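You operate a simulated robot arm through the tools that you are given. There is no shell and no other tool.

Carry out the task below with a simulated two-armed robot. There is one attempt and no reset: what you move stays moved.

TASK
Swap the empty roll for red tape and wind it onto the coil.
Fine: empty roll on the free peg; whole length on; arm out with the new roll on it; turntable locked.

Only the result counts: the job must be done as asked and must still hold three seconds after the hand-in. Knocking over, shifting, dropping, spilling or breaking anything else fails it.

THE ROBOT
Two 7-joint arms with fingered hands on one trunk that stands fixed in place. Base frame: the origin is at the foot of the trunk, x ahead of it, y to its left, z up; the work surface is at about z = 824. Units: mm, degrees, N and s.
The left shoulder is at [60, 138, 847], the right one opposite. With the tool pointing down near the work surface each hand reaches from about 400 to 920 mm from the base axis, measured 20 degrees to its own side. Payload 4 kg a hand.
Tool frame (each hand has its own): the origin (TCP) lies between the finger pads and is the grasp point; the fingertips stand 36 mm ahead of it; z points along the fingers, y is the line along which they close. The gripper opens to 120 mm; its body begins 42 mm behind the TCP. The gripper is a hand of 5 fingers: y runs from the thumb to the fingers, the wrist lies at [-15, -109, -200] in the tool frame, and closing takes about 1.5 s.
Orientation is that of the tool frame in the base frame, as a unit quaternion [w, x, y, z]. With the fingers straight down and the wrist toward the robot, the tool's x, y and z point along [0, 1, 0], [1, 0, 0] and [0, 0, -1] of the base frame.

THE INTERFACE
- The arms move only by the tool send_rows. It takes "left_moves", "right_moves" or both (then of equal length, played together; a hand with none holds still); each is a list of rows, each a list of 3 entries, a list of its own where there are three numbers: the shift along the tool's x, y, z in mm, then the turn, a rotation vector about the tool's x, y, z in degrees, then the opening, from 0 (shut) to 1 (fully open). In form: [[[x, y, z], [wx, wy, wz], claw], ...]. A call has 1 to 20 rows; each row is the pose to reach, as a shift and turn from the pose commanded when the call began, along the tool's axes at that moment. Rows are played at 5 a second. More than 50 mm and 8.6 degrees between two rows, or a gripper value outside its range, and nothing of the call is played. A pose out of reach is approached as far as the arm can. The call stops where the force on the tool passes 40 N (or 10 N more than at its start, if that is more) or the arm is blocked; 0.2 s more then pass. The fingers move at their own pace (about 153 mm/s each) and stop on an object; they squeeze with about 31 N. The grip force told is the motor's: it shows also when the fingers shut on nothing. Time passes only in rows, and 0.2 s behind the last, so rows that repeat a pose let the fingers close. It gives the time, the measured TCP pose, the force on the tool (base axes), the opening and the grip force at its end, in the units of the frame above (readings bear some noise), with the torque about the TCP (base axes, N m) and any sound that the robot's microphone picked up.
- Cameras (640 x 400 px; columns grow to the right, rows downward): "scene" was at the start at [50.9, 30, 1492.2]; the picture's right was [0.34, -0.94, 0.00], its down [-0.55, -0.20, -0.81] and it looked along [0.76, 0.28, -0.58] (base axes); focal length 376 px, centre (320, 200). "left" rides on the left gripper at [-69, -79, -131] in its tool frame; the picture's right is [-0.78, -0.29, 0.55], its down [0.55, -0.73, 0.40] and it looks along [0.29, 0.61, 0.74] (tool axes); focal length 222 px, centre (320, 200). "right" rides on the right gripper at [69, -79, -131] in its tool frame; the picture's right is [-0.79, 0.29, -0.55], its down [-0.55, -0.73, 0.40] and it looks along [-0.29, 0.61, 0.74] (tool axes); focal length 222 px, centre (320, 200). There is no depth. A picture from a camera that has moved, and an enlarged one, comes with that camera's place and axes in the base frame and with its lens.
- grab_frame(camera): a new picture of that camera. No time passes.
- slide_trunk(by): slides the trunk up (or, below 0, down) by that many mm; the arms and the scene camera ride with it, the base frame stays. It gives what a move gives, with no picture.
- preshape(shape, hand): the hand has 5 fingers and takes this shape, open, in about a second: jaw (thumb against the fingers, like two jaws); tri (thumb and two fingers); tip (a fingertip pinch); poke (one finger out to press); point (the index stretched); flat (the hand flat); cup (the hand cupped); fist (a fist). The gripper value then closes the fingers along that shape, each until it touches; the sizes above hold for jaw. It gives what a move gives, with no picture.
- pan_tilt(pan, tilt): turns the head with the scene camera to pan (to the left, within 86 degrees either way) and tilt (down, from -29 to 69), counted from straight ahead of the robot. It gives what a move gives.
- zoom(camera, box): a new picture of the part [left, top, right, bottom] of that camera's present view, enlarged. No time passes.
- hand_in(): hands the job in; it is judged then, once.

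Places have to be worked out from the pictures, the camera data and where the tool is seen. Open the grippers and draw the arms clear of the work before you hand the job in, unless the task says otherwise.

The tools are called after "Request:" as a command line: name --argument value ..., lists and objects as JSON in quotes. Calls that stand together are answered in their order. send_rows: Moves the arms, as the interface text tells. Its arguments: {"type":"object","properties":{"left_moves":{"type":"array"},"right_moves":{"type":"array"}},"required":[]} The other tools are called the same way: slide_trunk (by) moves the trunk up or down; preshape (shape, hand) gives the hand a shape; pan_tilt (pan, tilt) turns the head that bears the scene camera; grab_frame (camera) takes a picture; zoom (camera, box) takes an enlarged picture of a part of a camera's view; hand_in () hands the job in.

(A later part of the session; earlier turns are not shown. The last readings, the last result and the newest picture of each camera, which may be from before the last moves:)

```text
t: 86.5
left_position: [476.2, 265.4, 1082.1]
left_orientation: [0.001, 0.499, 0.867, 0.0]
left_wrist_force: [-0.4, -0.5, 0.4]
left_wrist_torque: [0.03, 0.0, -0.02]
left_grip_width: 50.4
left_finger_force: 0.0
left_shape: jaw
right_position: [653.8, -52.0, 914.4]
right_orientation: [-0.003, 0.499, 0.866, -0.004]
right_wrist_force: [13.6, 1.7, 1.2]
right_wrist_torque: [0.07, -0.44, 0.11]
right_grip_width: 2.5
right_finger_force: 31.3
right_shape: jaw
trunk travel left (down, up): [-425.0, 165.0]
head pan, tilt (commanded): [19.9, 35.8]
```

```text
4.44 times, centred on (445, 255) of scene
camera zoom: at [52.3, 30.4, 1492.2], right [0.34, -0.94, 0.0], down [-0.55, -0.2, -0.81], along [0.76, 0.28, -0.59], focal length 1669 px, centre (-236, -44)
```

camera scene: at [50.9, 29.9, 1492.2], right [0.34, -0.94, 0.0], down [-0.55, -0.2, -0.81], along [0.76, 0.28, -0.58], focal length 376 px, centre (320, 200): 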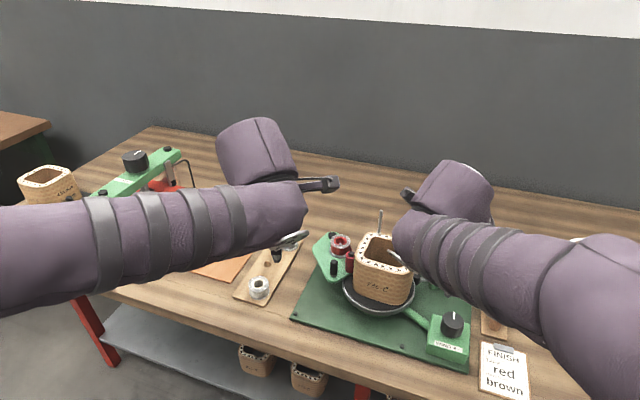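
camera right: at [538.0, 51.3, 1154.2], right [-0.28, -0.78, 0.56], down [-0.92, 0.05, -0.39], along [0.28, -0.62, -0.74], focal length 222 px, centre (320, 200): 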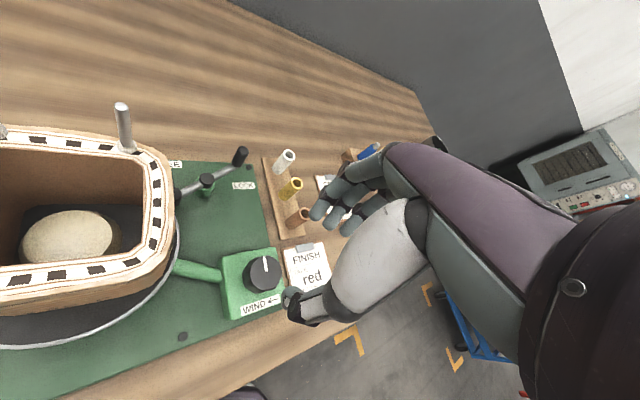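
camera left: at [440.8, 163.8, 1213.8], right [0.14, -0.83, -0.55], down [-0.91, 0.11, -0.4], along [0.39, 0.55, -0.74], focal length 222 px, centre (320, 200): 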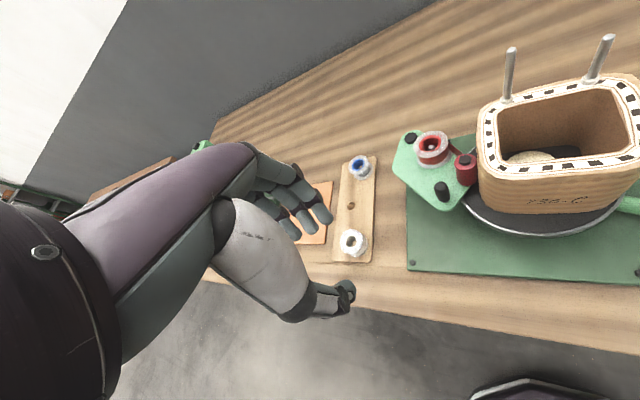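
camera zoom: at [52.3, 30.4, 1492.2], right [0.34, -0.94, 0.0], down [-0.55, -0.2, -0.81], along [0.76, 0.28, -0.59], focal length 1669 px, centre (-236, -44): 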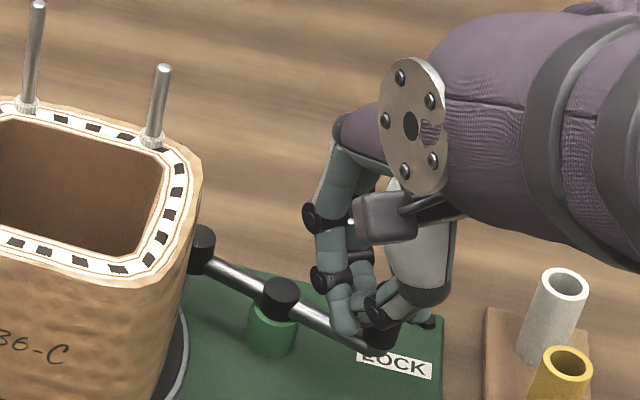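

The lever stops right at its starting angle, so it has just two positions about 50° apart. I'll leave it here, open the hand, and go back to test the knob.

Request:
send_rows --right_moves '[[[-3, 2, 0], [0, 0, 0], 0], [[-3, 2, 0], [0, 0, 0], 0.15], [[-3, 2, 0], [0, 0, 0], 0.3], [[-3, 2, 0], [0, 0, 0], 0.45], [[-3, 2, 0], [0, 0, 0], 0.45], [[-3, 2, -40], [0, 0, 0], 0.45], [[-3, 2, -80], [0, 0, 0], 0.45], [[-3, 2, -108], [0, 0, 0], 0.45], [[-3, 2, -108], [0, 0, 0], 0.5]]'

Request:
zoom --camera "right" --box '[140, 120, 380, 310]'

Request:
zoom --camera "scene" --box '[330, 200, 480, 370]'

```text
t: 88.5
left_position: [474.6, 264.4, 1082.3]
left_orientation: [0.001, 0.5, 0.866, 0.0]
left_wrist_force: [-1.2, -0.3, -0.9]
left_wrist_torque: [0.0, 0.0, -0.01]
left_grip_width: 50.5
left_finger_force: 0.1
left_shape: jaw
right_position: [656.0, -55.7, 1021.3]
right_orientation: [-0.004, 0.5, 0.866, -0.005]
right_wrist_force: [-0.5, 0.2, 0.3]
right_wrist_torque: [-0.02, -0.01, -0.01]
right_grip_width: 59.9
right_finger_force: 0.2
right_shape: jaw
trunk travel left (down, up): [-425.0, 165.0]
head pan, tilt (commanded): [19.9, 35.8]
```

```text
2.11 times, centred on (260, 215) of right
camera zoom: at [554.9, -34.1, 1153.9], right [0.65, -0.53, 0.54], down [-0.37, -0.85, -0.39], along [0.67, 0.05, -0.74], focal length 468 px, centre (446, 168)
```

zoom: 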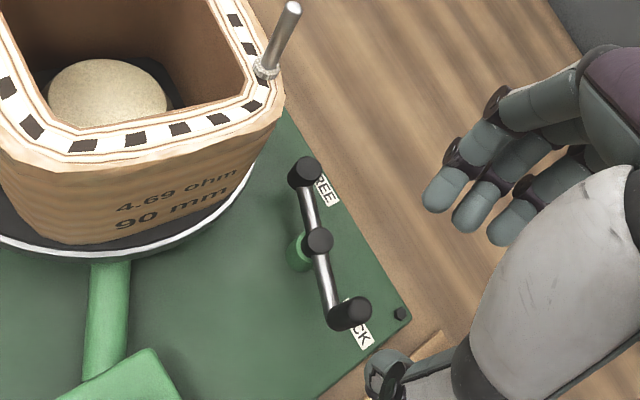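

```text
2.35 times, centred on (405, 285) of scene
camera zoom: at [50.9, 30.0, 1492.2], right [0.34, -0.94, 0.0], down [-0.55, -0.2, -0.81], along [0.76, 0.28, -0.58], focal length 884 px, centre (120, 0)
```

zoom: 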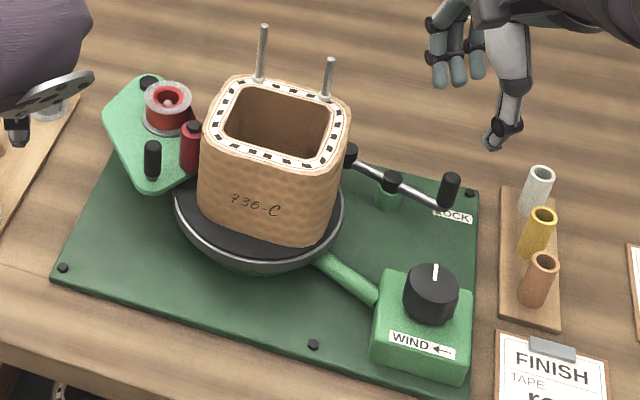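

The lever is back home and holding. I'll return to the knob with the same approach as before.

Request:
send_rows --right_moves '[[[5.5, -9.4, 0], [0, 0, 7], 0.52], [[11.1, -18.8, 0], [0, 0, 14], 0.52], [[16.7, -28.1, 0], [0, 0, 21], 0.52], [[22.2, -37.5, 0], [0, 0, 28], 0.52], [[27.8, -46.9, 0], [0, 0, 35], 0.52], [[33.3, -56.3, 0], [0, 0, 42], 0.52], [[38.9, -65.7, 0], [0, 0, 49], 0.52], [[44.4, -75, 0], [0, 0, 56], 0.52], [[50, -84.4, 0], [0, 0, 63], 0.52], [[55.5, -93.8, 0], [0, 0, 70], 0.52], [[55.5, -93.8, 30], [0, 0, 70], 0.52], [[55.5, -93.8, 65], [0, 0, 70], 0.52], [[55.5, -93.8, 92], [0, 0, 70], 0.52], [[55.5, -93.8, 110], [0, 0, 70], 0.52], [[55.5, -93.8, 110], [0, 0, 70], 0.52]]'

Request:
zoom --camera "right" --box '[200, 150, 380, 310]'

```text
t: 91.7
left_position: [475.1, 264.2, 1082.5]
left_orientation: [0.0, 0.5, 0.866, 0.0]
left_wrist_force: [0.3, -0.6, 0.2]
left_wrist_torque: [0.03, 0.0, 0.01]
left_grip_width: 50.1
left_finger_force: 0.0
left_shape: jaw
right_position: [548.3, -55.0, 909.9]
right_orientation: [0.001, 0.906, 0.423, -0.007]
right_wrist_force: [0.4, -0.9, 0.0]
right_wrist_torque: [0.01, 0.01, 0.0]
right_grip_width: 62.2
right_finger_force: 0.0
right_shape: jaw
trunk travel left (down, up): [-425.0, 165.0]
head pan, tilt (commanded): [19.9, 35.8]
```

```text
2.50 times, centred on (290, 230) of right
camera zoom: at [534.0, 50.4, 1042.5], right [-0.28, -0.78, 0.56], down [-0.92, 0.05, -0.39], along [0.28, -0.62, -0.74], focal length 555 px, centre (395, 125)
```

zoom: 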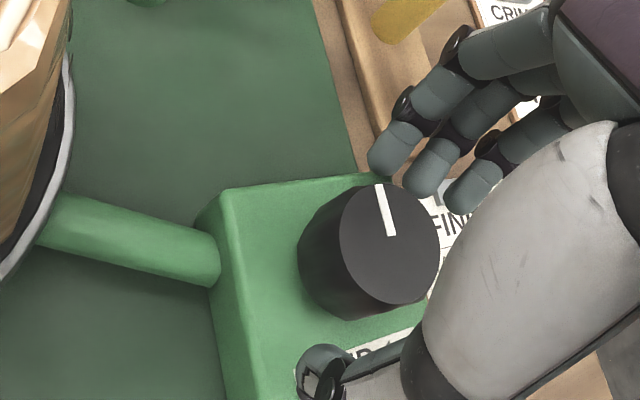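

Aligned again. I'll close, then try 15° counterclockwise.

Request:
send_rows --right_moves '[[[0, 0, 0], [0, 0, 0], 0.42], [[0, 0, 0], [0, 0, 0], 0.34], [[0, 0, 0], [0, 0, 0], 0.25], [[0, 0, 0], [0, 0, 0], 0.12], [[0, 0, 0], [0, 0, 0], 0], [[0, 0, 0], [0, 0, 0], 0], [[0, 0, 0], [0, 0, 0], 0], [[-0.4, 0.1, 0], [0, 0, -5], 0], [[-0.9, 0.2, 0], [0, 0, -10], 0], [[-1.3, 0.3, 0], [0, 0, -15], 0], [[-1.3, 0.3, 0], [0, 0, -15], 0]]'

Request:
zoom --camera "right" --box '[200, 150, 380, 310]'

Request:
zoom --camera "left" --box '[380, 30, 640, 240]'

```text
t: 94.1
left_position: [475.5, 264.0, 1082.1]
left_orientation: [0.0, 0.501, 0.866, 0.0]
left_wrist_force: [0.0, -0.6, -0.6]
left_wrist_torque: [0.03, -0.01, 0.03]
left_grip_width: 49.9
left_finger_force: 0.2
left_shape: jaw
right_position: [545.6, -56.8, 912.7]
right_orientation: [0.0, 0.844, 0.537, -0.007]
right_wrist_force: [-4.2, -0.6, -8.5]
right_wrist_torque: [-0.13, 0.05, -0.19]
right_grip_width: 31.4
right_finger_force: 30.5
right_shape: jaw
trunk travel left (down, up): [-425.0, 165.0]
head pan, tilt (commanded): [19.9, 35.8]
```

```text
2.50 times, centred on (290, 230) of right
camera zoom: at [505.9, 40.7, 1043.5], right [-0.06, -0.83, 0.55], down [-0.9, -0.19, -0.39], along [0.43, -0.52, -0.74], focal length 555 px, centre (395, 125)
```

zoom: 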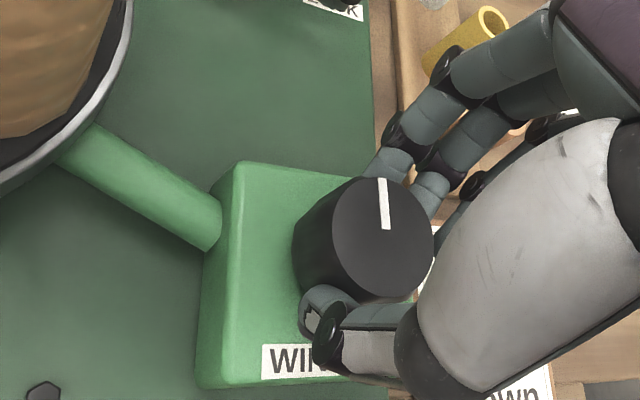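

```text
1.90 times, centred on (510, 135) of left
camera zoom: at [440.9, 163.5, 1213.7], right [0.14, -0.82, -0.55], down [-0.91, 0.11, -0.4], along [0.39, 0.55, -0.74], focal length 423 px, centre (-42, 324)
```

zoom: 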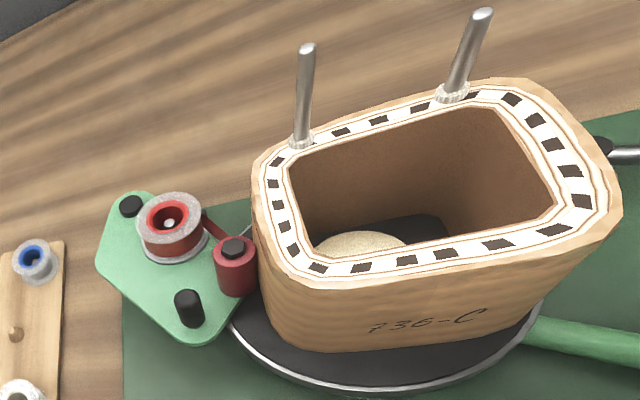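

The coil turned a few degrees this time, so the starting position is FREE and the pad-against-disc position is LOCK. I'll keep turning counterclockwise and watch knob and coil.

Request:
send_rows --right_moves '[[[-0.4, 0.1, 0], [0, 0, -6], 0], [[-0.9, 0.2, 0], [0, 0, -12], 0], [[-1.4, 0.3, 0], [0, 0, -18], 0], [[-1.8, 0.5, 0], [0, 0, -24], 0], [[-2.2, 0.7, 0], [0, 0, -30], 0], [[-2.2, 0.7, 0], [0, 0, -30], 0]]'

Request:
zoom --camera "right" --box '[200, 150, 380, 310]'

Request:
zoom --camera "left" --box '[380, 30, 640, 240]'

```text
t: 95.5
left_position: [476.1, 263.7, 1081.8]
left_orientation: [0.0, 0.5, 0.866, 0.0]
left_wrist_force: [0.1, -0.2, -0.2]
left_wrist_torque: [-0.01, 0.01, 0.02]
left_grip_width: 50.3
left_finger_force: 0.1
left_shape: jaw
right_position: [546.2, -58.8, 911.4]
right_orientation: [-0.002, 0.674, 0.738, -0.006]
right_wrist_force: [0.0, -1.3, -9.5]
right_wrist_torque: [-0.1, -0.14, -0.09]
right_grip_width: 30.9
right_finger_force: 30.7
right_shape: jaw
trunk travel left (down, up): [-425.0, 165.0]
head pan, tilt (commanded): [19.9, 35.8]
```

```text
2.50 times, centred on (290, 230) of right
camera zoom: at [463.2, 4.6, 1044.6], right [0.37, -0.75, 0.55], down [-0.69, -0.62, -0.39], along [0.63, -0.23, -0.74], focal length 555 px, centre (395, 125)
```

zoom: 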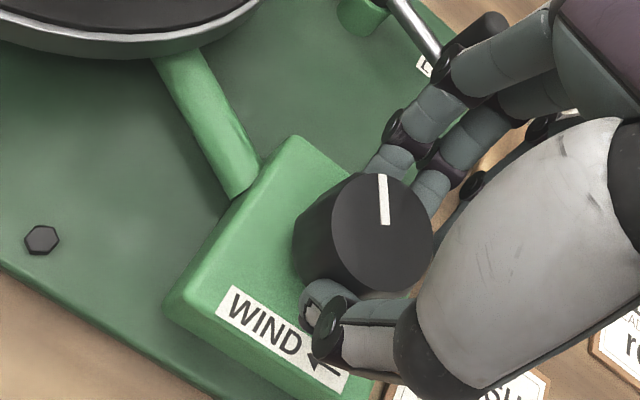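

```text
1.90 times, centred on (510, 135) of left
camera zoom: at [441.3, 163.8, 1213.6], right [0.14, -0.82, -0.55], down [-0.91, 0.11, -0.4], along [0.39, 0.55, -0.74], focal length 423 px, centre (-42, 324)
```

zoom: 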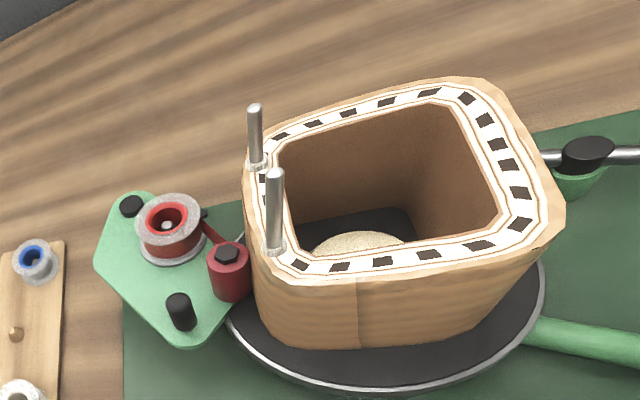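

The knob now turns with my hand, and the coil rotated a lot (rods moved from the far side to the left). I'll hold still briefly to see whether it's geared to the knob or keeps running like a motor.

Request:
send_rows --right_moves '[[[0, 0, 0], [0, 0, 0], 0], [[0, 0, 0], [0, 0, 0], 0]]'

Request:
zoom --camera "left" --box '[380, 30, 640, 240]'

Request:
zoom --camera "scene" --box '[310, 200, 480, 340]'

```text
t: 96.1
left_position: [475.4, 264.4, 1082.3]
left_orientation: [0.0, 0.501, 0.866, -0.001]
left_wrist_force: [-0.2, 0.3, 0.2]
left_wrist_torque: [-0.02, -0.01, -0.01]
left_grip_width: 50.1
left_finger_force: 0.0
left_shape: jaw
right_position: [545.3, -59.0, 911.3]
right_orientation: [-0.002, 0.675, 0.738, -0.006]
right_wrist_force: [0.0, 0.0, -9.2]
right_wrist_torque: [-0.06, -0.19, -0.06]
right_grip_width: 30.7
right_finger_force: 31.6
right_shape: jaw
trunk travel left (down, up): [-425.0, 165.0]
head pan, tilt (commanded): [19.9, 35.8]
```

```text
1.90 times, centred on (510, 135) of left
camera zoom: at [441.3, 163.9, 1213.6], right [0.14, -0.82, -0.55], down [-0.91, 0.11, -0.4], along [0.39, 0.55, -0.74], focal length 423 px, centre (-42, 324)
```

zoom: 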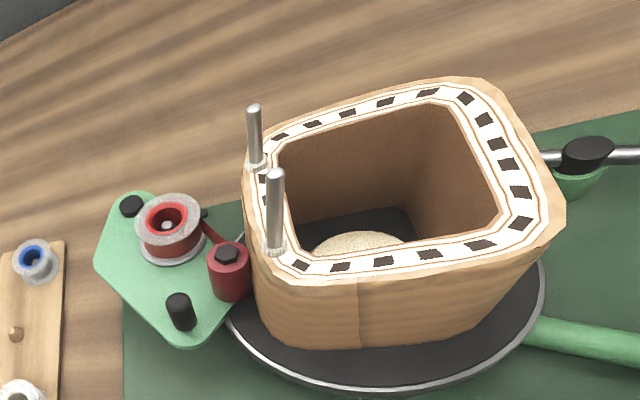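

```text
2.86 times, centred on (395, 270) of scene
camera zoom: at [51.5, 30.0, 1492.2], right [0.34, -0.94, 0.0], down [-0.55, -0.2, -0.81], along [0.76, 0.28, -0.59], focal length 1073 px, centre (106, 0)
```

zoom: 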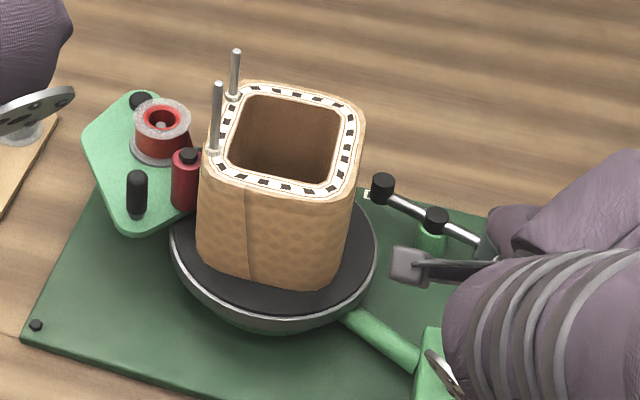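

It is geared (about 3:1), since nothing moved while I held still. I'll look closely at the roller–coil contact and the tape to see whether it's being laid on.

Request:
zoom --camera "left" --box '[420, 110, 560, 220]'

Request:
zoom --camera "scene" --box '[335, 225, 405, 285]'

Request:
grab_frame --camera "right"

```text
3.64 times, centred on (490, 165) of left
camera zoom: at [441.3, 163.9, 1213.6], right [0.14, -0.82, -0.55], down [-0.91, 0.11, -0.4], along [0.39, 0.55, -0.74], focal length 808 px, centre (-298, 327)
```

zoom: 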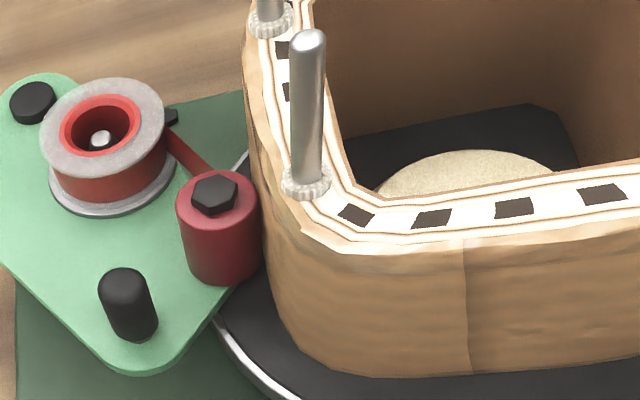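

```text
6.67 times, centred on (370, 255) of scene
camera zoom: at [51.5, 30.0, 1492.2], right [0.34, -0.94, 0.0], down [-0.55, -0.2, -0.81], along [0.76, 0.28, -0.59], focal length 2504 px, centre (-13, -167)
```

zoom: 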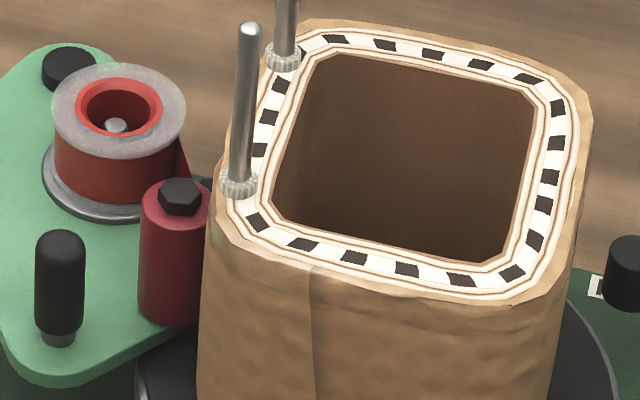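

```text
taken
camera right: at [463.3, 4.7, 1044.6], right [0.37, -0.75, 0.55], down [-0.69, -0.61, -0.39], along [0.63, -0.24, -0.74], focal length 222 px, centre (320, 200)
```

right: 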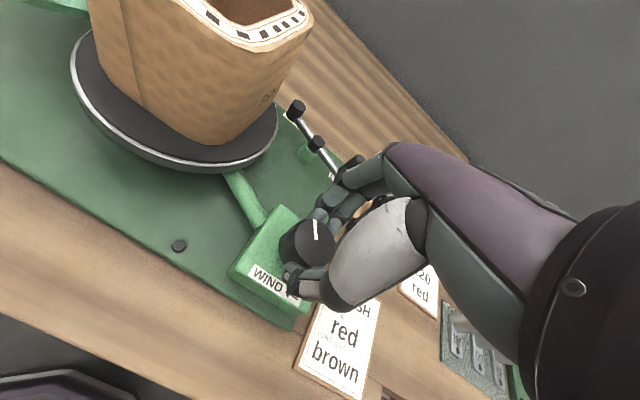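

No tape is visible on the coil yet. I'll turn the knob on another 60° counterclockwise about its axis and check again.

Request:
send_rows --right_moves '[[[-0.5, 0.2, 0.5], [0, 0, -5], 0], [[-0.9, 0.4, 1], [0, 0, -10], 0], [[-1.4, 0.6, 1.5], [0, 0, -15], 0], [[-1.8, 0.8, 1.5], [0, 0, -20], 0], [[-2.1, 1.1, 1.5], [0, 0, -25], 0], [[-2.5, 1.5, 1.5], [0, 0, -30], 0], [[-2.8, 1.8, 1.5], [0, 0, -35], 0], [[-3.1, 2.2, 1.5], [0, 0, -40], 0], [[-3.3, 2.6, 1.5], [0, 0, -45], 0], [[-3.6, 3, 1.5], [0, 0, -50], 0], [[-3.8, 3.5, 1.5], [0, 0, -55], 0], [[-4, 3.9, 1.5], [0, 0, -60], 0], [[-4, 3.9, 1.5], [0, 0, -60], 0]]'

Request:
zoom --camera "left" --box '[380, 30, 640, 240]'

Request:
zoom --camera "scene" --box '[310, 200, 480, 340]'

Request:
zoom --camera "right" --box '[200, 150, 380, 310]'

```text
t: 98.9
left_position: [475.1, 264.7, 1082.0]
left_orientation: [0.0, 0.5, 0.866, 0.0]
left_wrist_force: [-1.2, 0.0, 0.5]
left_wrist_torque: [-0.03, 0.02, 0.02]
left_grip_width: 50.3
left_finger_force: 0.2
left_shape: jaw
right_position: [549.1, -61.3, 912.6]
right_orientation: [-0.004, 0.215, 0.977, -0.004]
right_wrist_force: [4.7, 5.1, 7.4]
right_wrist_torque: [0.43, -0.34, -0.11]
right_grip_width: 31.7
right_finger_force: 30.8
right_shape: jaw
trunk travel left (down, up): [-425.0, 165.0]
head pan, tilt (commanded): [19.9, 35.8]
```

```text
1.90 times, centred on (510, 135) of left
camera zoom: at [440.7, 164.4, 1213.8], right [0.14, -0.83, -0.55], down [-0.91, 0.11, -0.4], along [0.39, 0.55, -0.74], focal length 423 px, centre (-42, 324)
```

zoom: 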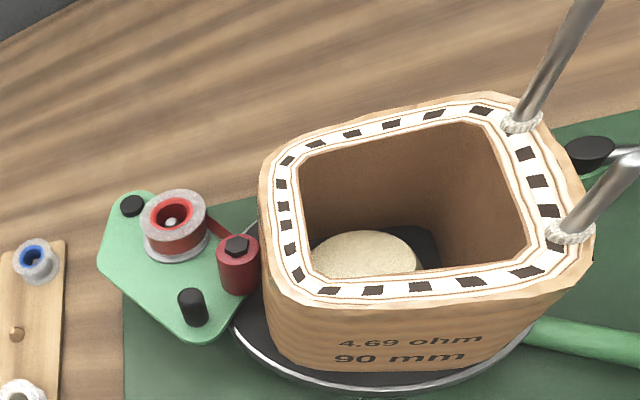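

```text
2.86 times, centred on (395, 270) of scene
camera zoom: at [50.8, 30.6, 1492.3], right [0.34, -0.94, 0.0], down [-0.55, -0.2, -0.81], along [0.76, 0.28, -0.58], focal length 1073 px, centre (106, 0)
```

zoom: 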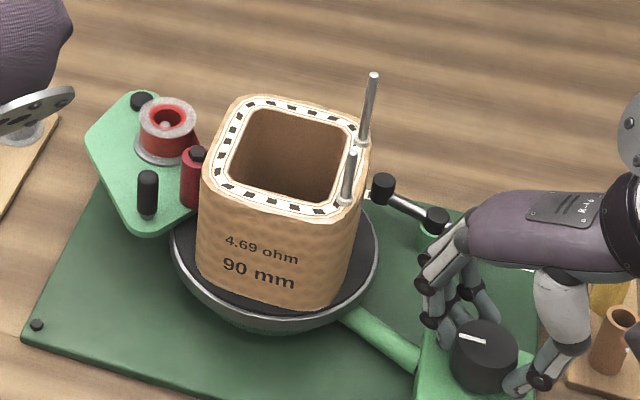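

```text
2.50 times, centred on (290, 230) of right
camera zoom: at [455.4, -102.8, 1044.5], right [0.84, -0.06, 0.54], down [0.19, -0.9, -0.39], along [0.51, 0.43, -0.74], focal length 555 px, centre (395, 125)
```

zoom: 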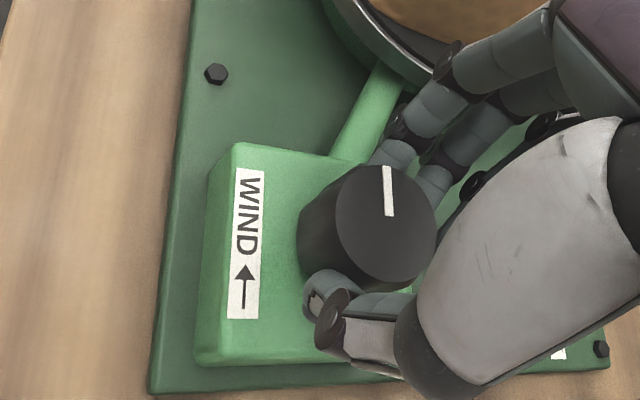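

The coil has now turned about 270° (gear ratio 3). I'll compare the red roll's tape diameter with before to judge whether tape is being paid out.

Request:
zoom --camera "scene" --box '[335, 225, 405, 285]'

Request:
zoom --camera "left" --box '[420, 110, 560, 220]'

```text
6.67 times, centred on (370, 255) of scene
camera zoom: at [50.8, 30.6, 1492.3], right [0.34, -0.94, 0.0], down [-0.55, -0.2, -0.81], along [0.76, 0.28, -0.58], focal length 2504 px, centre (-13, -167)
```

zoom: 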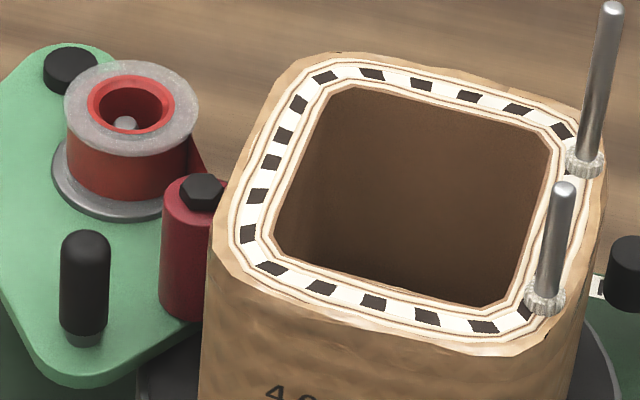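

```text
3.64 times, centred on (490, 165) of left
camera zoom: at [440.7, 164.4, 1213.8], right [0.14, -0.83, -0.55], down [-0.91, 0.11, -0.4], along [0.39, 0.55, -0.74], focal length 808 px, centre (-298, 327)
```

zoom: 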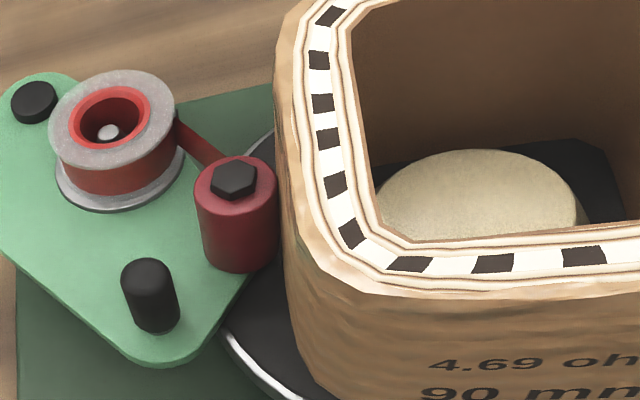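

The tape on the roll is visibly shrinking (from about 0.96 to 0.88 of the flange width), so counterclockwise is the winding direction. I'll finish this stroke with another 25°.

Request:
send_rows --right_moves '[[[-0.4, 0.1, -0.5], [0, 0, -5], 0], [[-0.8, 0.2, -1], [0, 0, -10], 0], [[-1.2, 0.3, -1], [0, 0, -15], 0], [[-1.6, 0.4, -1], [0, 0, -20], 0], [[-2, 0.5, -1], [0, 0, -25], 0], [[-2.3, 0.7, -1], [0, 0, -30], 0], [[-2.3, 0.7, -1], [0, 0, -30], 0]]'

Request:
zoom --camera "scene" --box '[310, 200, 480, 340]'

Request:
zoom --camera "right" --box '[200, 150, 380, 310]'

Request:
zoom --camera "left" --box '[380, 30, 640, 240]'

```text
t: 100.5
left_position: [475.2, 264.7, 1081.7]
left_orientation: [0.0, 0.5, 0.866, 0.0]
left_wrist_force: [-0.7, 0.0, 0.2]
left_wrist_torque: [0.03, 0.03, 0.0]
left_grip_width: 50.2
left_finger_force: 0.1
left_shape: jaw
right_position: [551.0, -61.1, 912.6]
right_orientation: [-0.006, -0.046, 0.999, -0.003]
right_wrist_force: [5.3, 11.7, 4.4]
right_wrist_torque: [0.68, -0.2, -0.2]
right_grip_width: 31.9
right_finger_force: 31.1
right_shape: jaw
trunk travel left (down, up): [-425.0, 165.0]
head pan, tilt (commanded): [19.9, 35.8]
```

```text
2.86 times, centred on (395, 270) of scene
camera zoom: at [51.2, 31.2, 1492.2], right [0.34, -0.94, 0.0], down [-0.55, -0.2, -0.81], along [0.76, 0.28, -0.59], focal length 1073 px, centre (106, 0)
```

zoom: 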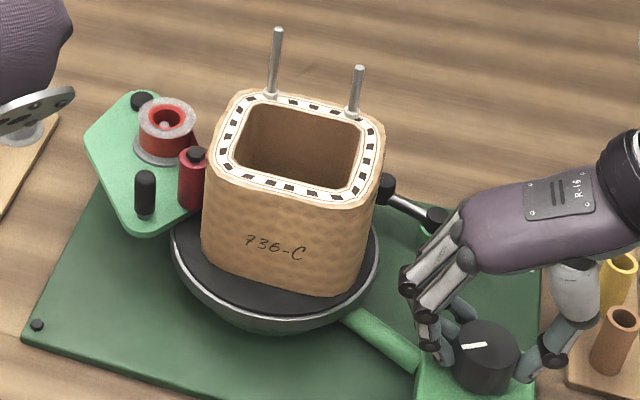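

```text
2.50 times, centred on (290, 230) of right
camera zoom: at [492.2, -145.0, 1044.7], right [0.76, 0.36, 0.54], down [0.61, -0.69, -0.4], along [0.22, 0.63, -0.74], focal length 555 px, centre (395, 125)
```

zoom: 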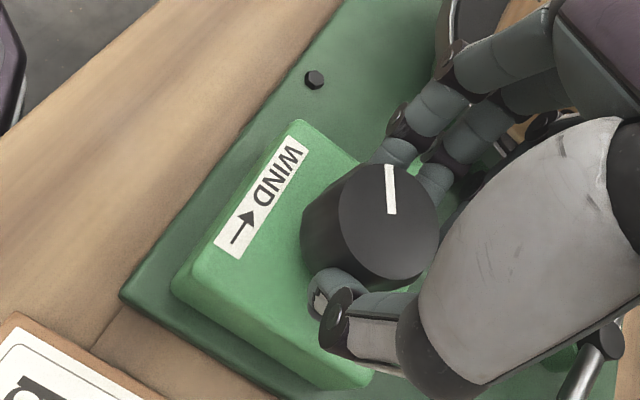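

```text
1.90 times, centred on (510, 135) of left
camera zoom: at [441.0, 164.9, 1213.6], right [0.14, -0.83, -0.55], down [-0.91, 0.11, -0.4], along [0.39, 0.55, -0.74], focal length 423 px, centre (-42, 324)
```

zoom: 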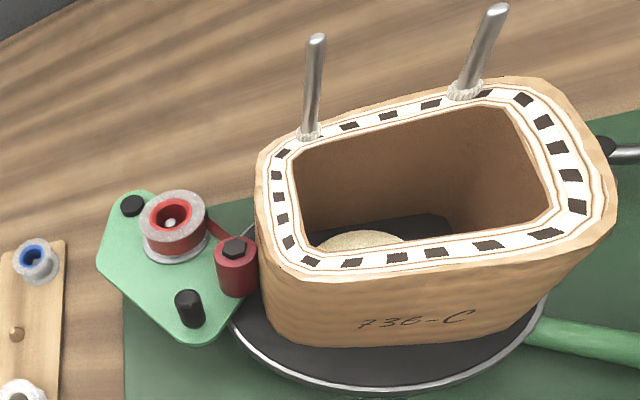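

The coil has made one full turn for 120° of knob. I'll regrip now: open, lift just above the knob, and rotate the hand back clockwise for another stroke.

Request:
send_rows --right_moves '[[[0, 0, 0], [0, 0, 0], 0.38], [[0, 0, 0], [0, 0, 0], 0.46], [[0, 0, 0], [0, 0, 0], 0.54], [[0, 0, 0], [0, 0, 0], 0.54], [[0, 0, -15], [0, 0, 0], 0.54], [[0, 0, -35], [0, 0, 0], 0.54], [[0.1, 0.4, -35], [0, 0, 8], 0.54], [[0.3, 0.8, -35], [0, 0, 16], 0.54], [[0.4, 1.3, -35], [0, 0, 24], 0.54], [[0.6, 1.7, -35], [0, 0, 32], 0.54], [[0.7, 2.1, -35], [0, 0, 40], 0.54], [[0.9, 2.5, -35], [0, 0, 48], 0.54], [[1, 3, -35], [0, 0, 56], 0.54], [[1.2, 3.4, -35], [0, 0, 64], 0.54], [[1.3, 3.8, -35], [0, 0, 72], 0.54], [[1.5, 4.2, -35], [0, 0, 80], 0.54], [[1.6, 4.7, -35], [0, 0, 88], 0.54], [[1.8, 5.1, -35], [0, 0, 96], 0.54], [[1.9, 5.5, -35], [0, 0, 104], 0.54], [[1.9, 5.5, -35], [0, 0, 104], 0.54]]'

Request:
zoom --camera "right" --box '[180, 140, 380, 320]'

Request:
zoom --camera "left" --box '[380, 30, 640, 240]'

```text
t: 104.7
left_position: [475.7, 263.5, 1082.5]
left_orientation: [0.0, 0.499, 0.866, 0.0]
left_wrist_force: [1.2, 0.0, 0.1]
left_wrist_torque: [0.03, 0.03, -0.02]
left_grip_width: 50.2
left_finger_force: 0.2
left_shape: jaw
right_position: [549.8, -57.5, 946.6]
right_orientation: [0.0, 0.761, 0.649, -0.007]
right_wrist_force: [0.5, -0.3, -0.6]
right_wrist_torque: [0.0, -0.01, 0.01]
right_grip_width: 64.6
right_finger_force: 0.0
right_shape: jaw
trunk travel left (down, up): [-425.0, 165.0]
head pan, tilt (commanded): [19.9, 35.8]
```

```text
2.22 times, centred on (280, 230) of right
camera zoom: at [485.0, 24.3, 1078.8], right [0.17, -0.82, 0.55], down [-0.82, -0.43, -0.39], along [0.55, -0.38, -0.74], focal length 494 px, centre (409, 133)
```

zoom: 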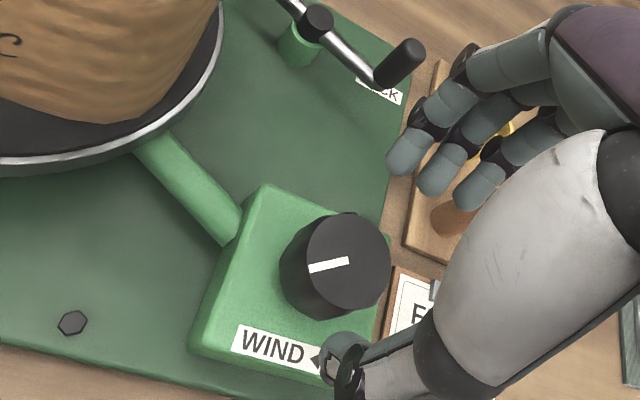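

```text
1.90 times, centred on (510, 135) of left
camera zoom: at [440.7, 163.6, 1213.8], right [0.14, -0.83, -0.55], down [-0.91, 0.11, -0.4], along [0.39, 0.55, -0.74], focal length 423 px, centre (-42, 324)
```

zoom: 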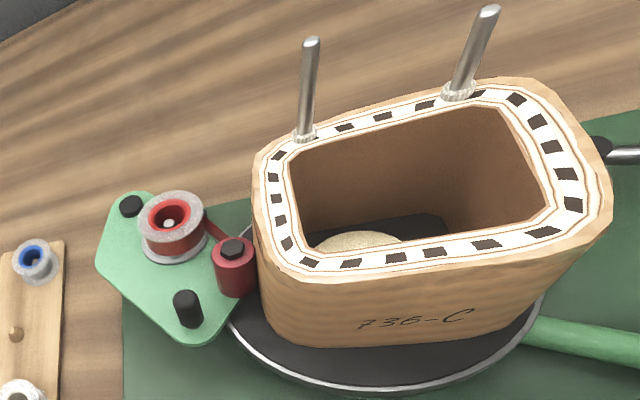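

The knob's centre is unchanged at (550.5,-57). I'll finish the back-rotation, descend and regrip.

Request:
send_rows --right_moves '[[[0.7, -0.6, 0], [0, 0, 8.2], 0.54], [[1.4, -1.1, 0], [0, 0, 16.4], 0.54], [[2, -1.7, 0], [0, 0, 24.6], 0.54], [[2.7, -2.2, 0], [0, 0, 32.8], 0.54], [[3.4, -2.8, 0], [0, 0, 41], 0.54], [[3.4, -2.8, 15], [0, 0, 41], 0.54], [[3.4, -2.8, 28], [0, 0, 41], 0.54], [[3.4, -2.8, 36], [0, 0, 41], 0.54], [[3.4, -2.8, 36], [0, 0, 41], 0.46], [[3.4, -2.8, 36], [0, 0, 41], 0.38], [[3.4, -2.8, 36], [0, 0, 41], 0.3], [[3.4, -2.8, 36], [0, 0, 41], 0.15], [[3.4, -2.8, 36], [0, 0, 41], 0], [[3.4, -2.8, 36], [0, 0, 41], 0], [[3.4, -2.8, 36], [0, 0, 41], 0]]'

Request:
zoom --camera "right" --box '[200, 150, 380, 310]'

Request:
zoom --camera "left" --box '[420, 110, 560, 220]'

```text
t: 107.9
left_position: [473.5, 265.1, 1082.5]
left_orientation: [0.0, 0.5, 0.866, 0.0]
left_wrist_force: [-0.7, -0.3, 0.9]
left_wrist_torque: [0.0, -0.02, -0.02]
left_grip_width: 50.2
left_finger_force: 0.1
left_shape: jaw
right_position: [546.8, -53.8, 910.8]
right_orientation: [0.001, 0.939, 0.343, -0.006]
right_wrist_force: [-3.3, 2.9, -3.4]
right_wrist_torque: [0.09, 0.08, -0.03]
right_grip_width: 32.5
right_finger_force: 30.9
right_shape: jaw
trunk travel left (down, up): [-425.0, 165.0]
head pan, tilt (commanded): [19.9, 35.8]
```

```text
2.50 times, centred on (290, 230) of right
camera zoom: at [551.4, 53.4, 1041.3], right [-0.41, -0.72, 0.56], down [-0.9, 0.21, -0.39], along [0.17, -0.66, -0.73], focal length 555 px, centre (395, 125)
```

zoom: 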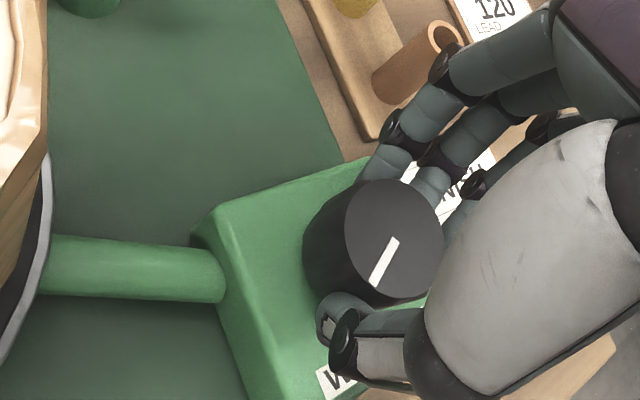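

```text
3.64 times, centred on (490, 165) of left
camera zoom: at [440.6, 164.2, 1213.8], right [0.14, -0.83, -0.55], down [-0.91, 0.11, -0.4], along [0.39, 0.55, -0.74], focal length 808 px, centre (-298, 327)
```

zoom: 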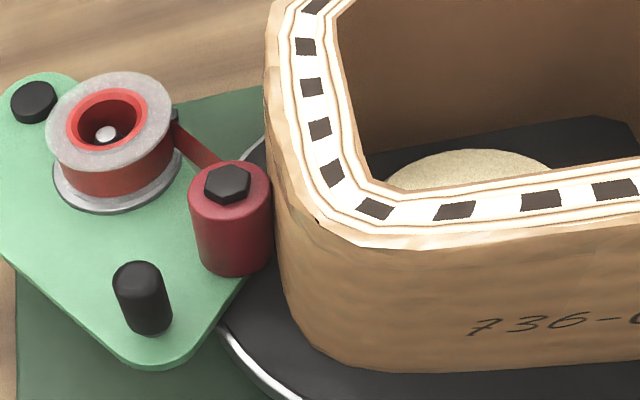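

Good grip. I'll do a long counterclockwise stroke of 133° about the knob axis, which is about 400° of coil.

Request:
send_rows --right_moves '[[[-0.6, 0.1, 0], [0, 0, -7], 0], [[-1.1, 0.3, 0], [0, 0, -14], 0], [[-1.7, 0.6, 0], [0, 0, -21], 0], [[-2.2, 0.9, 0], [0, 0, -28], 0], [[-2.6, 1.3, 0], [0, 0, -35], 0], [[-3, 1.8, 0], [0, 0, -42], 0], [[-3.4, 2.3, 0], [0, 0, -49], 0], [[-3.7, 2.8, 0], [0, 0, -56], 0], [[-3.9, 3.3, 0], [0, 0, -63], 0], [[-4, 3.9, 0], [0, 0, -70], 0], [[-4.1, 4.5, 0], [0, 0, -77], 0], [[-4.1, 5.1, 0], [0, 0, -84], 0], [[-4, 5.7, 0], [0, 0, -91], 0], [[-3.9, 6.3, 0], [0, 0, -98], 0], [[-3.7, 6.8, 0], [0, 0, -105], 0], [[-3.4, 7.4, 0], [0, 0, -112], 0], [[-3.1, 7.9, 0], [0, 0, -119], 0], [[-2.7, 8.3, 0], [0, 0, -126], 0], [[-2.2, 8.7, 0], [0, 0, -133], 0], [[-2.2, 8.7, 0], [0, 0, -133], 0]]'

Request:
zoom --camera "scene" --box '[310, 200, 480, 340]'

Request:
zoom --camera "left" --box '[380, 30, 640, 240]'

Request:
zoom --camera "left" --box '[420, 110, 560, 220]'

Request:
zoom --camera "right" --box '[200, 150, 380, 310]'

```text
t: 112.1
left_position: [474.9, 264.4, 1082.2]
left_orientation: [-0.001, 0.5, 0.866, 0.0]
left_wrist_force: [-0.1, -0.1, 0.3]
left_wrist_torque: [-0.01, -0.02, -0.02]
left_grip_width: 50.1
left_finger_force: 0.1
left_shape: jaw
right_position: [552.0, -60.0, 911.5]
right_orientation: [-0.005, 0.06, 0.998, -0.003]
right_wrist_force: [5.1, 5.5, 4.2]
right_wrist_torque: [0.46, -0.23, -0.13]
right_grip_width: 32.2
right_finger_force: 30.6
right_shape: jaw
trunk travel left (down, up): [-425.0, 165.0]
head pan, tilt (commanded): [19.9, 35.8]
```

```text
2.86 times, centred on (395, 270) of scene
camera zoom: at [51.2, 30.6, 1492.3], right [0.34, -0.94, 0.0], down [-0.55, -0.2, -0.81], along [0.76, 0.28, -0.59], focal length 1073 px, centre (106, 0)
```

zoom: 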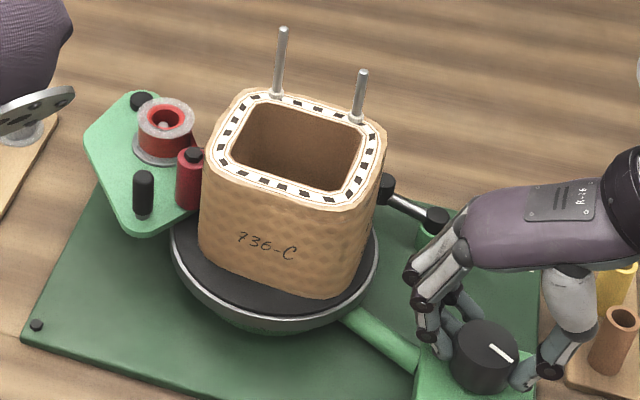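

```text
1.90 times, centred on (510, 135) of left
camera zoom: at [441.0, 164.4, 1213.7], right [0.14, -0.83, -0.55], down [-0.91, 0.11, -0.4], along [0.39, 0.55, -0.74], focal length 423 px, centre (-42, 324)
```

zoom: 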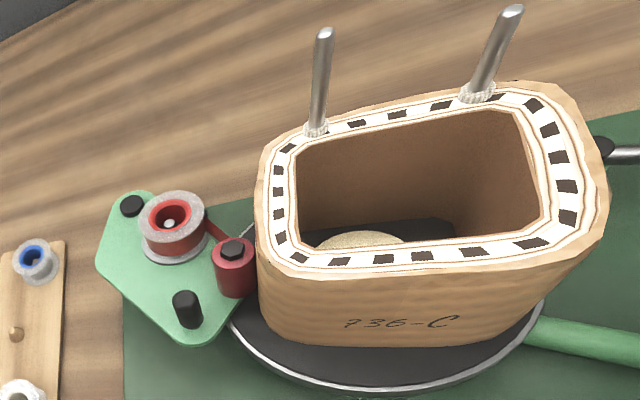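

```text
3.64 times, centred on (490, 165) of left
camera zoom: at [441.0, 164.4, 1213.7], right [0.14, -0.83, -0.55], down [-0.91, 0.11, -0.4], along [0.39, 0.55, -0.74], focal length 808 px, centre (-298, 327)
```

zoom: 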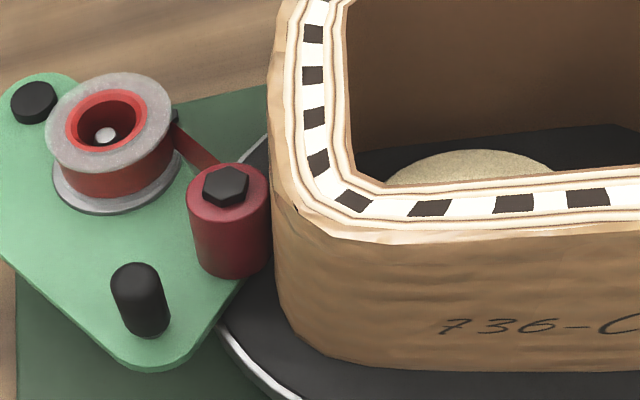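

```text
2.50 times, centred on (290, 230) of right
camera zoom: at [474.7, -130.3, 1043.9], right [0.82, 0.2, 0.54], down [0.45, -0.8, -0.4], along [0.35, 0.57, -0.74], focal length 555 px, centre (395, 125)
```

zoom: 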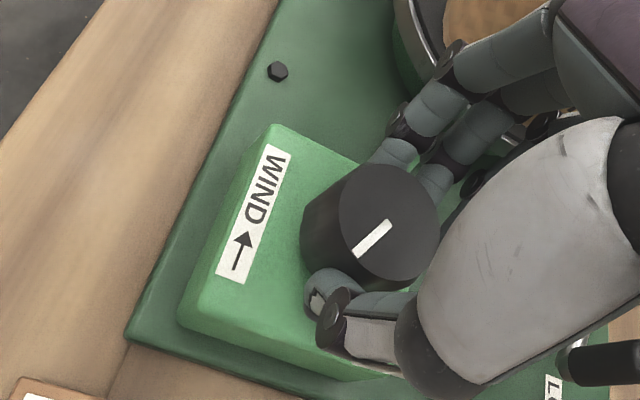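

After two full turns there is still no red on the coil and the roll looks unchanged. The ← arrow sits on the knob's near side, which means clockwise from above, so I'll turn back clockwise 60° and look for tape.

Request:
send_rows --right_moves '[[[0.5, 0.2, 0], [0, 0, 6], 0], [[1, 0.4, 0], [0, 0, 12], 0], [[1.4, 0.6, 0], [0, 0, 18], 0], [[1.8, 0.8, 0], [0, 0, 24], 0], [[2.2, 1.1, 0], [0, 0, 30], 0], [[2.6, 1.4, 0], [0, 0, 36], 0], [[3, 1.7, 0], [0, 0, 42], 0], [[3.4, 2, 0], [0, 0, 48], 0], [[3.7, 2.3, 0], [0, 0, 54], 0], [[4, 2.6, 0], [0, 0, 60], 0], [[4, 2.6, 0], [0, 0, 60], 0]]'

Request:
zoom --camera "scene" --box '[310, 200, 480, 340]'

Request:
zoom --camera "left" --box '[380, 30, 640, 240]'

Request:
zoom --camera "left" --box '[420, 110, 560, 220]'

Request:
zoom --camera "right" --box '[200, 150, 380, 310]'

```text
t: 114.5
left_position: [474.5, 264.9, 1082.6]
left_orientation: [0.001, 0.5, 0.866, -0.002]
left_wrist_force: [0.2, 0.4, -0.4]
left_wrist_torque: [0.02, 0.01, 0.04]
left_grip_width: 50.2
left_finger_force: 0.1
left_shape: jaw
right_position: [545.7, -57.4, 910.7]
right_orientation: [-0.003, 0.551, 0.834, -0.005]
right_wrist_force: [-15.1, 11.0, -6.2]
right_wrist_torque: [0.38, 0.45, 0.38]
right_grip_width: 30.9
right_finger_force: 30.5
right_shape: jaw
trunk travel left (down, up): [-425.0, 165.0]
head pan, tilt (commanded): [19.9, 35.8]
```

```text
2.86 times, centred on (395, 270) of scene
camera zoom: at [49.7, 31.3, 1492.2], right [0.34, -0.94, 0.0], down [-0.55, -0.2, -0.81], along [0.76, 0.28, -0.58], focal length 1073 px, centre (106, 0)
```

zoom: 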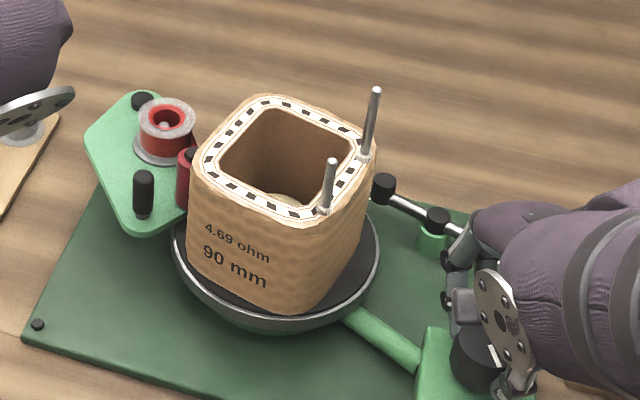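

```text
1.90 times, centred on (510, 135) of left
camera zoom: at [439.8, 165.1, 1214.0], right [0.14, -0.83, -0.55], down [-0.91, 0.11, -0.4], along [0.39, 0.55, -0.74], focal length 423 px, centre (-42, 324)
```

zoom: 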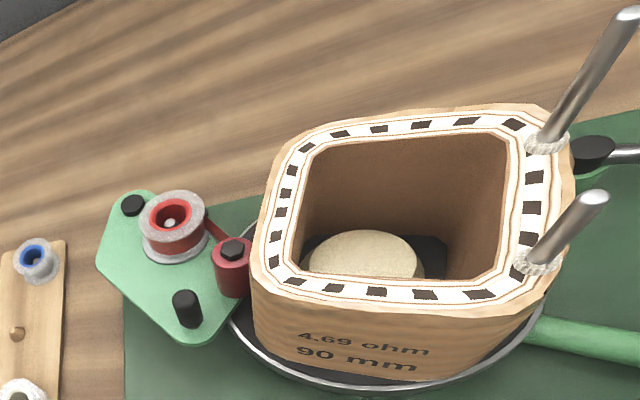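

```text
3.64 times, centred on (490, 165) of left
camera zoom: at [439.8, 165.1, 1214.0], right [0.14, -0.83, -0.55], down [-0.91, 0.11, -0.4], along [0.39, 0.55, -0.74], focal length 808 px, centre (-298, 327)
```

zoom: 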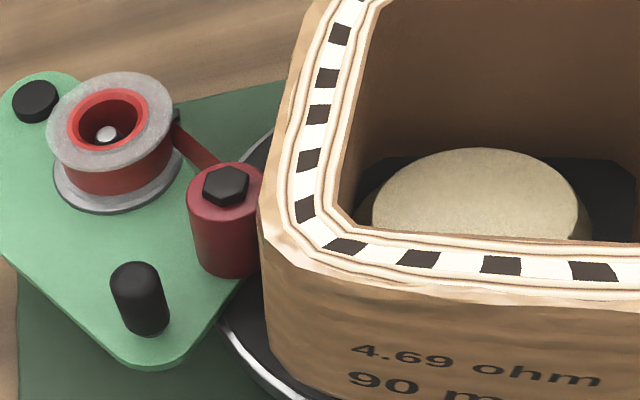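

```text
2.50 times, centred on (290, 230) of right
camera zoom: at [448.7, -22.6, 1043.7], right [0.58, -0.6, 0.55], down [-0.46, -0.8, -0.39], along [0.67, -0.03, -0.74], focal length 555 px, centre (395, 125)
```

zoom: 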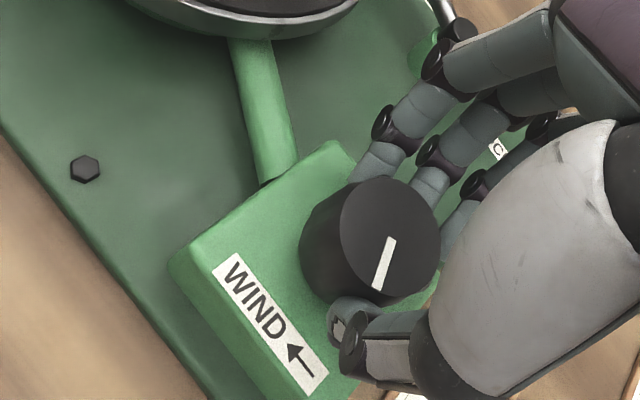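

Clockwise resists more and the hand slips, with no red appearing that way either, so I need a better measure of the tape. I'll zoom tightly on the roll and the coil wall.

Request:
zoom --camera "scene" --box '[335, 225, 405, 285]'

Request:
zoom --camera "left" --box '[425, 115, 495, 175]'

Request:
zoom --camera "scene" --box '[360, 260, 440, 325]'

```text
6.67 times, centred on (370, 255) of scene
camera zoom: at [49.7, 31.3, 1492.2], right [0.34, -0.94, 0.0], down [-0.55, -0.2, -0.81], along [0.76, 0.28, -0.58], focal length 2504 px, centre (-13, -167)
```

zoom: 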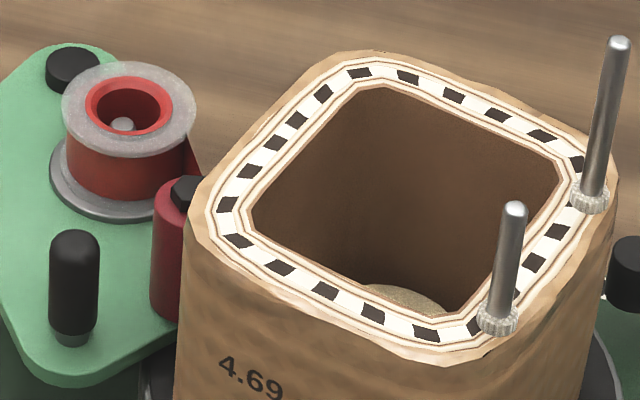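

```text
6.67 times, centred on (460, 145) of left
camera zoom: at [439.8, 165.1, 1214.0], right [0.14, -0.83, -0.55], down [-0.91, 0.11, -0.4], along [0.39, 0.55, -0.74], focal length 1481 px, centre (-613, 567)
```

zoom: 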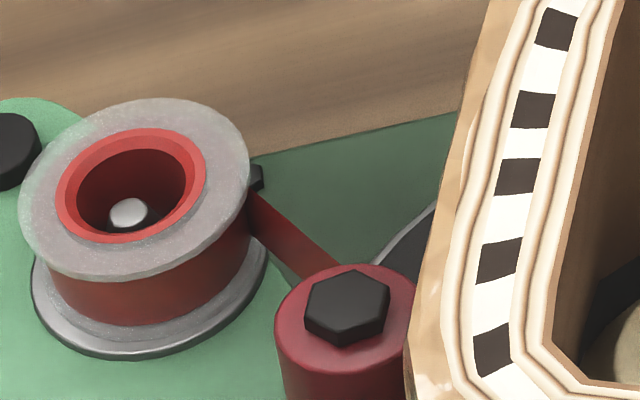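

```text
6.15 times, centred on (400, 292) of scene
camera zoom: at [49.7, 31.3, 1492.2], right [0.34, -0.94, 0.0], down [-0.55, -0.2, -0.81], along [0.76, 0.28, -0.58], focal length 2311 px, centre (-172, -369)
```

zoom: 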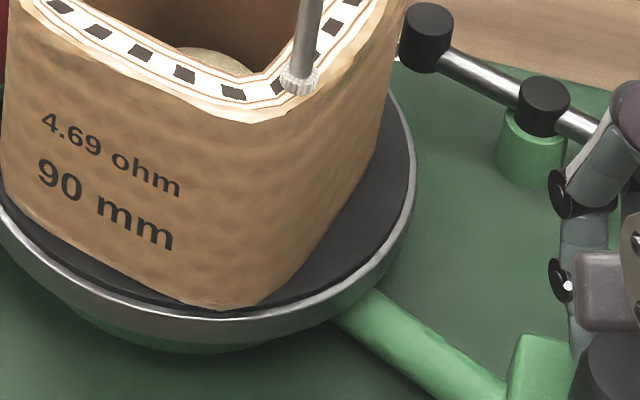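

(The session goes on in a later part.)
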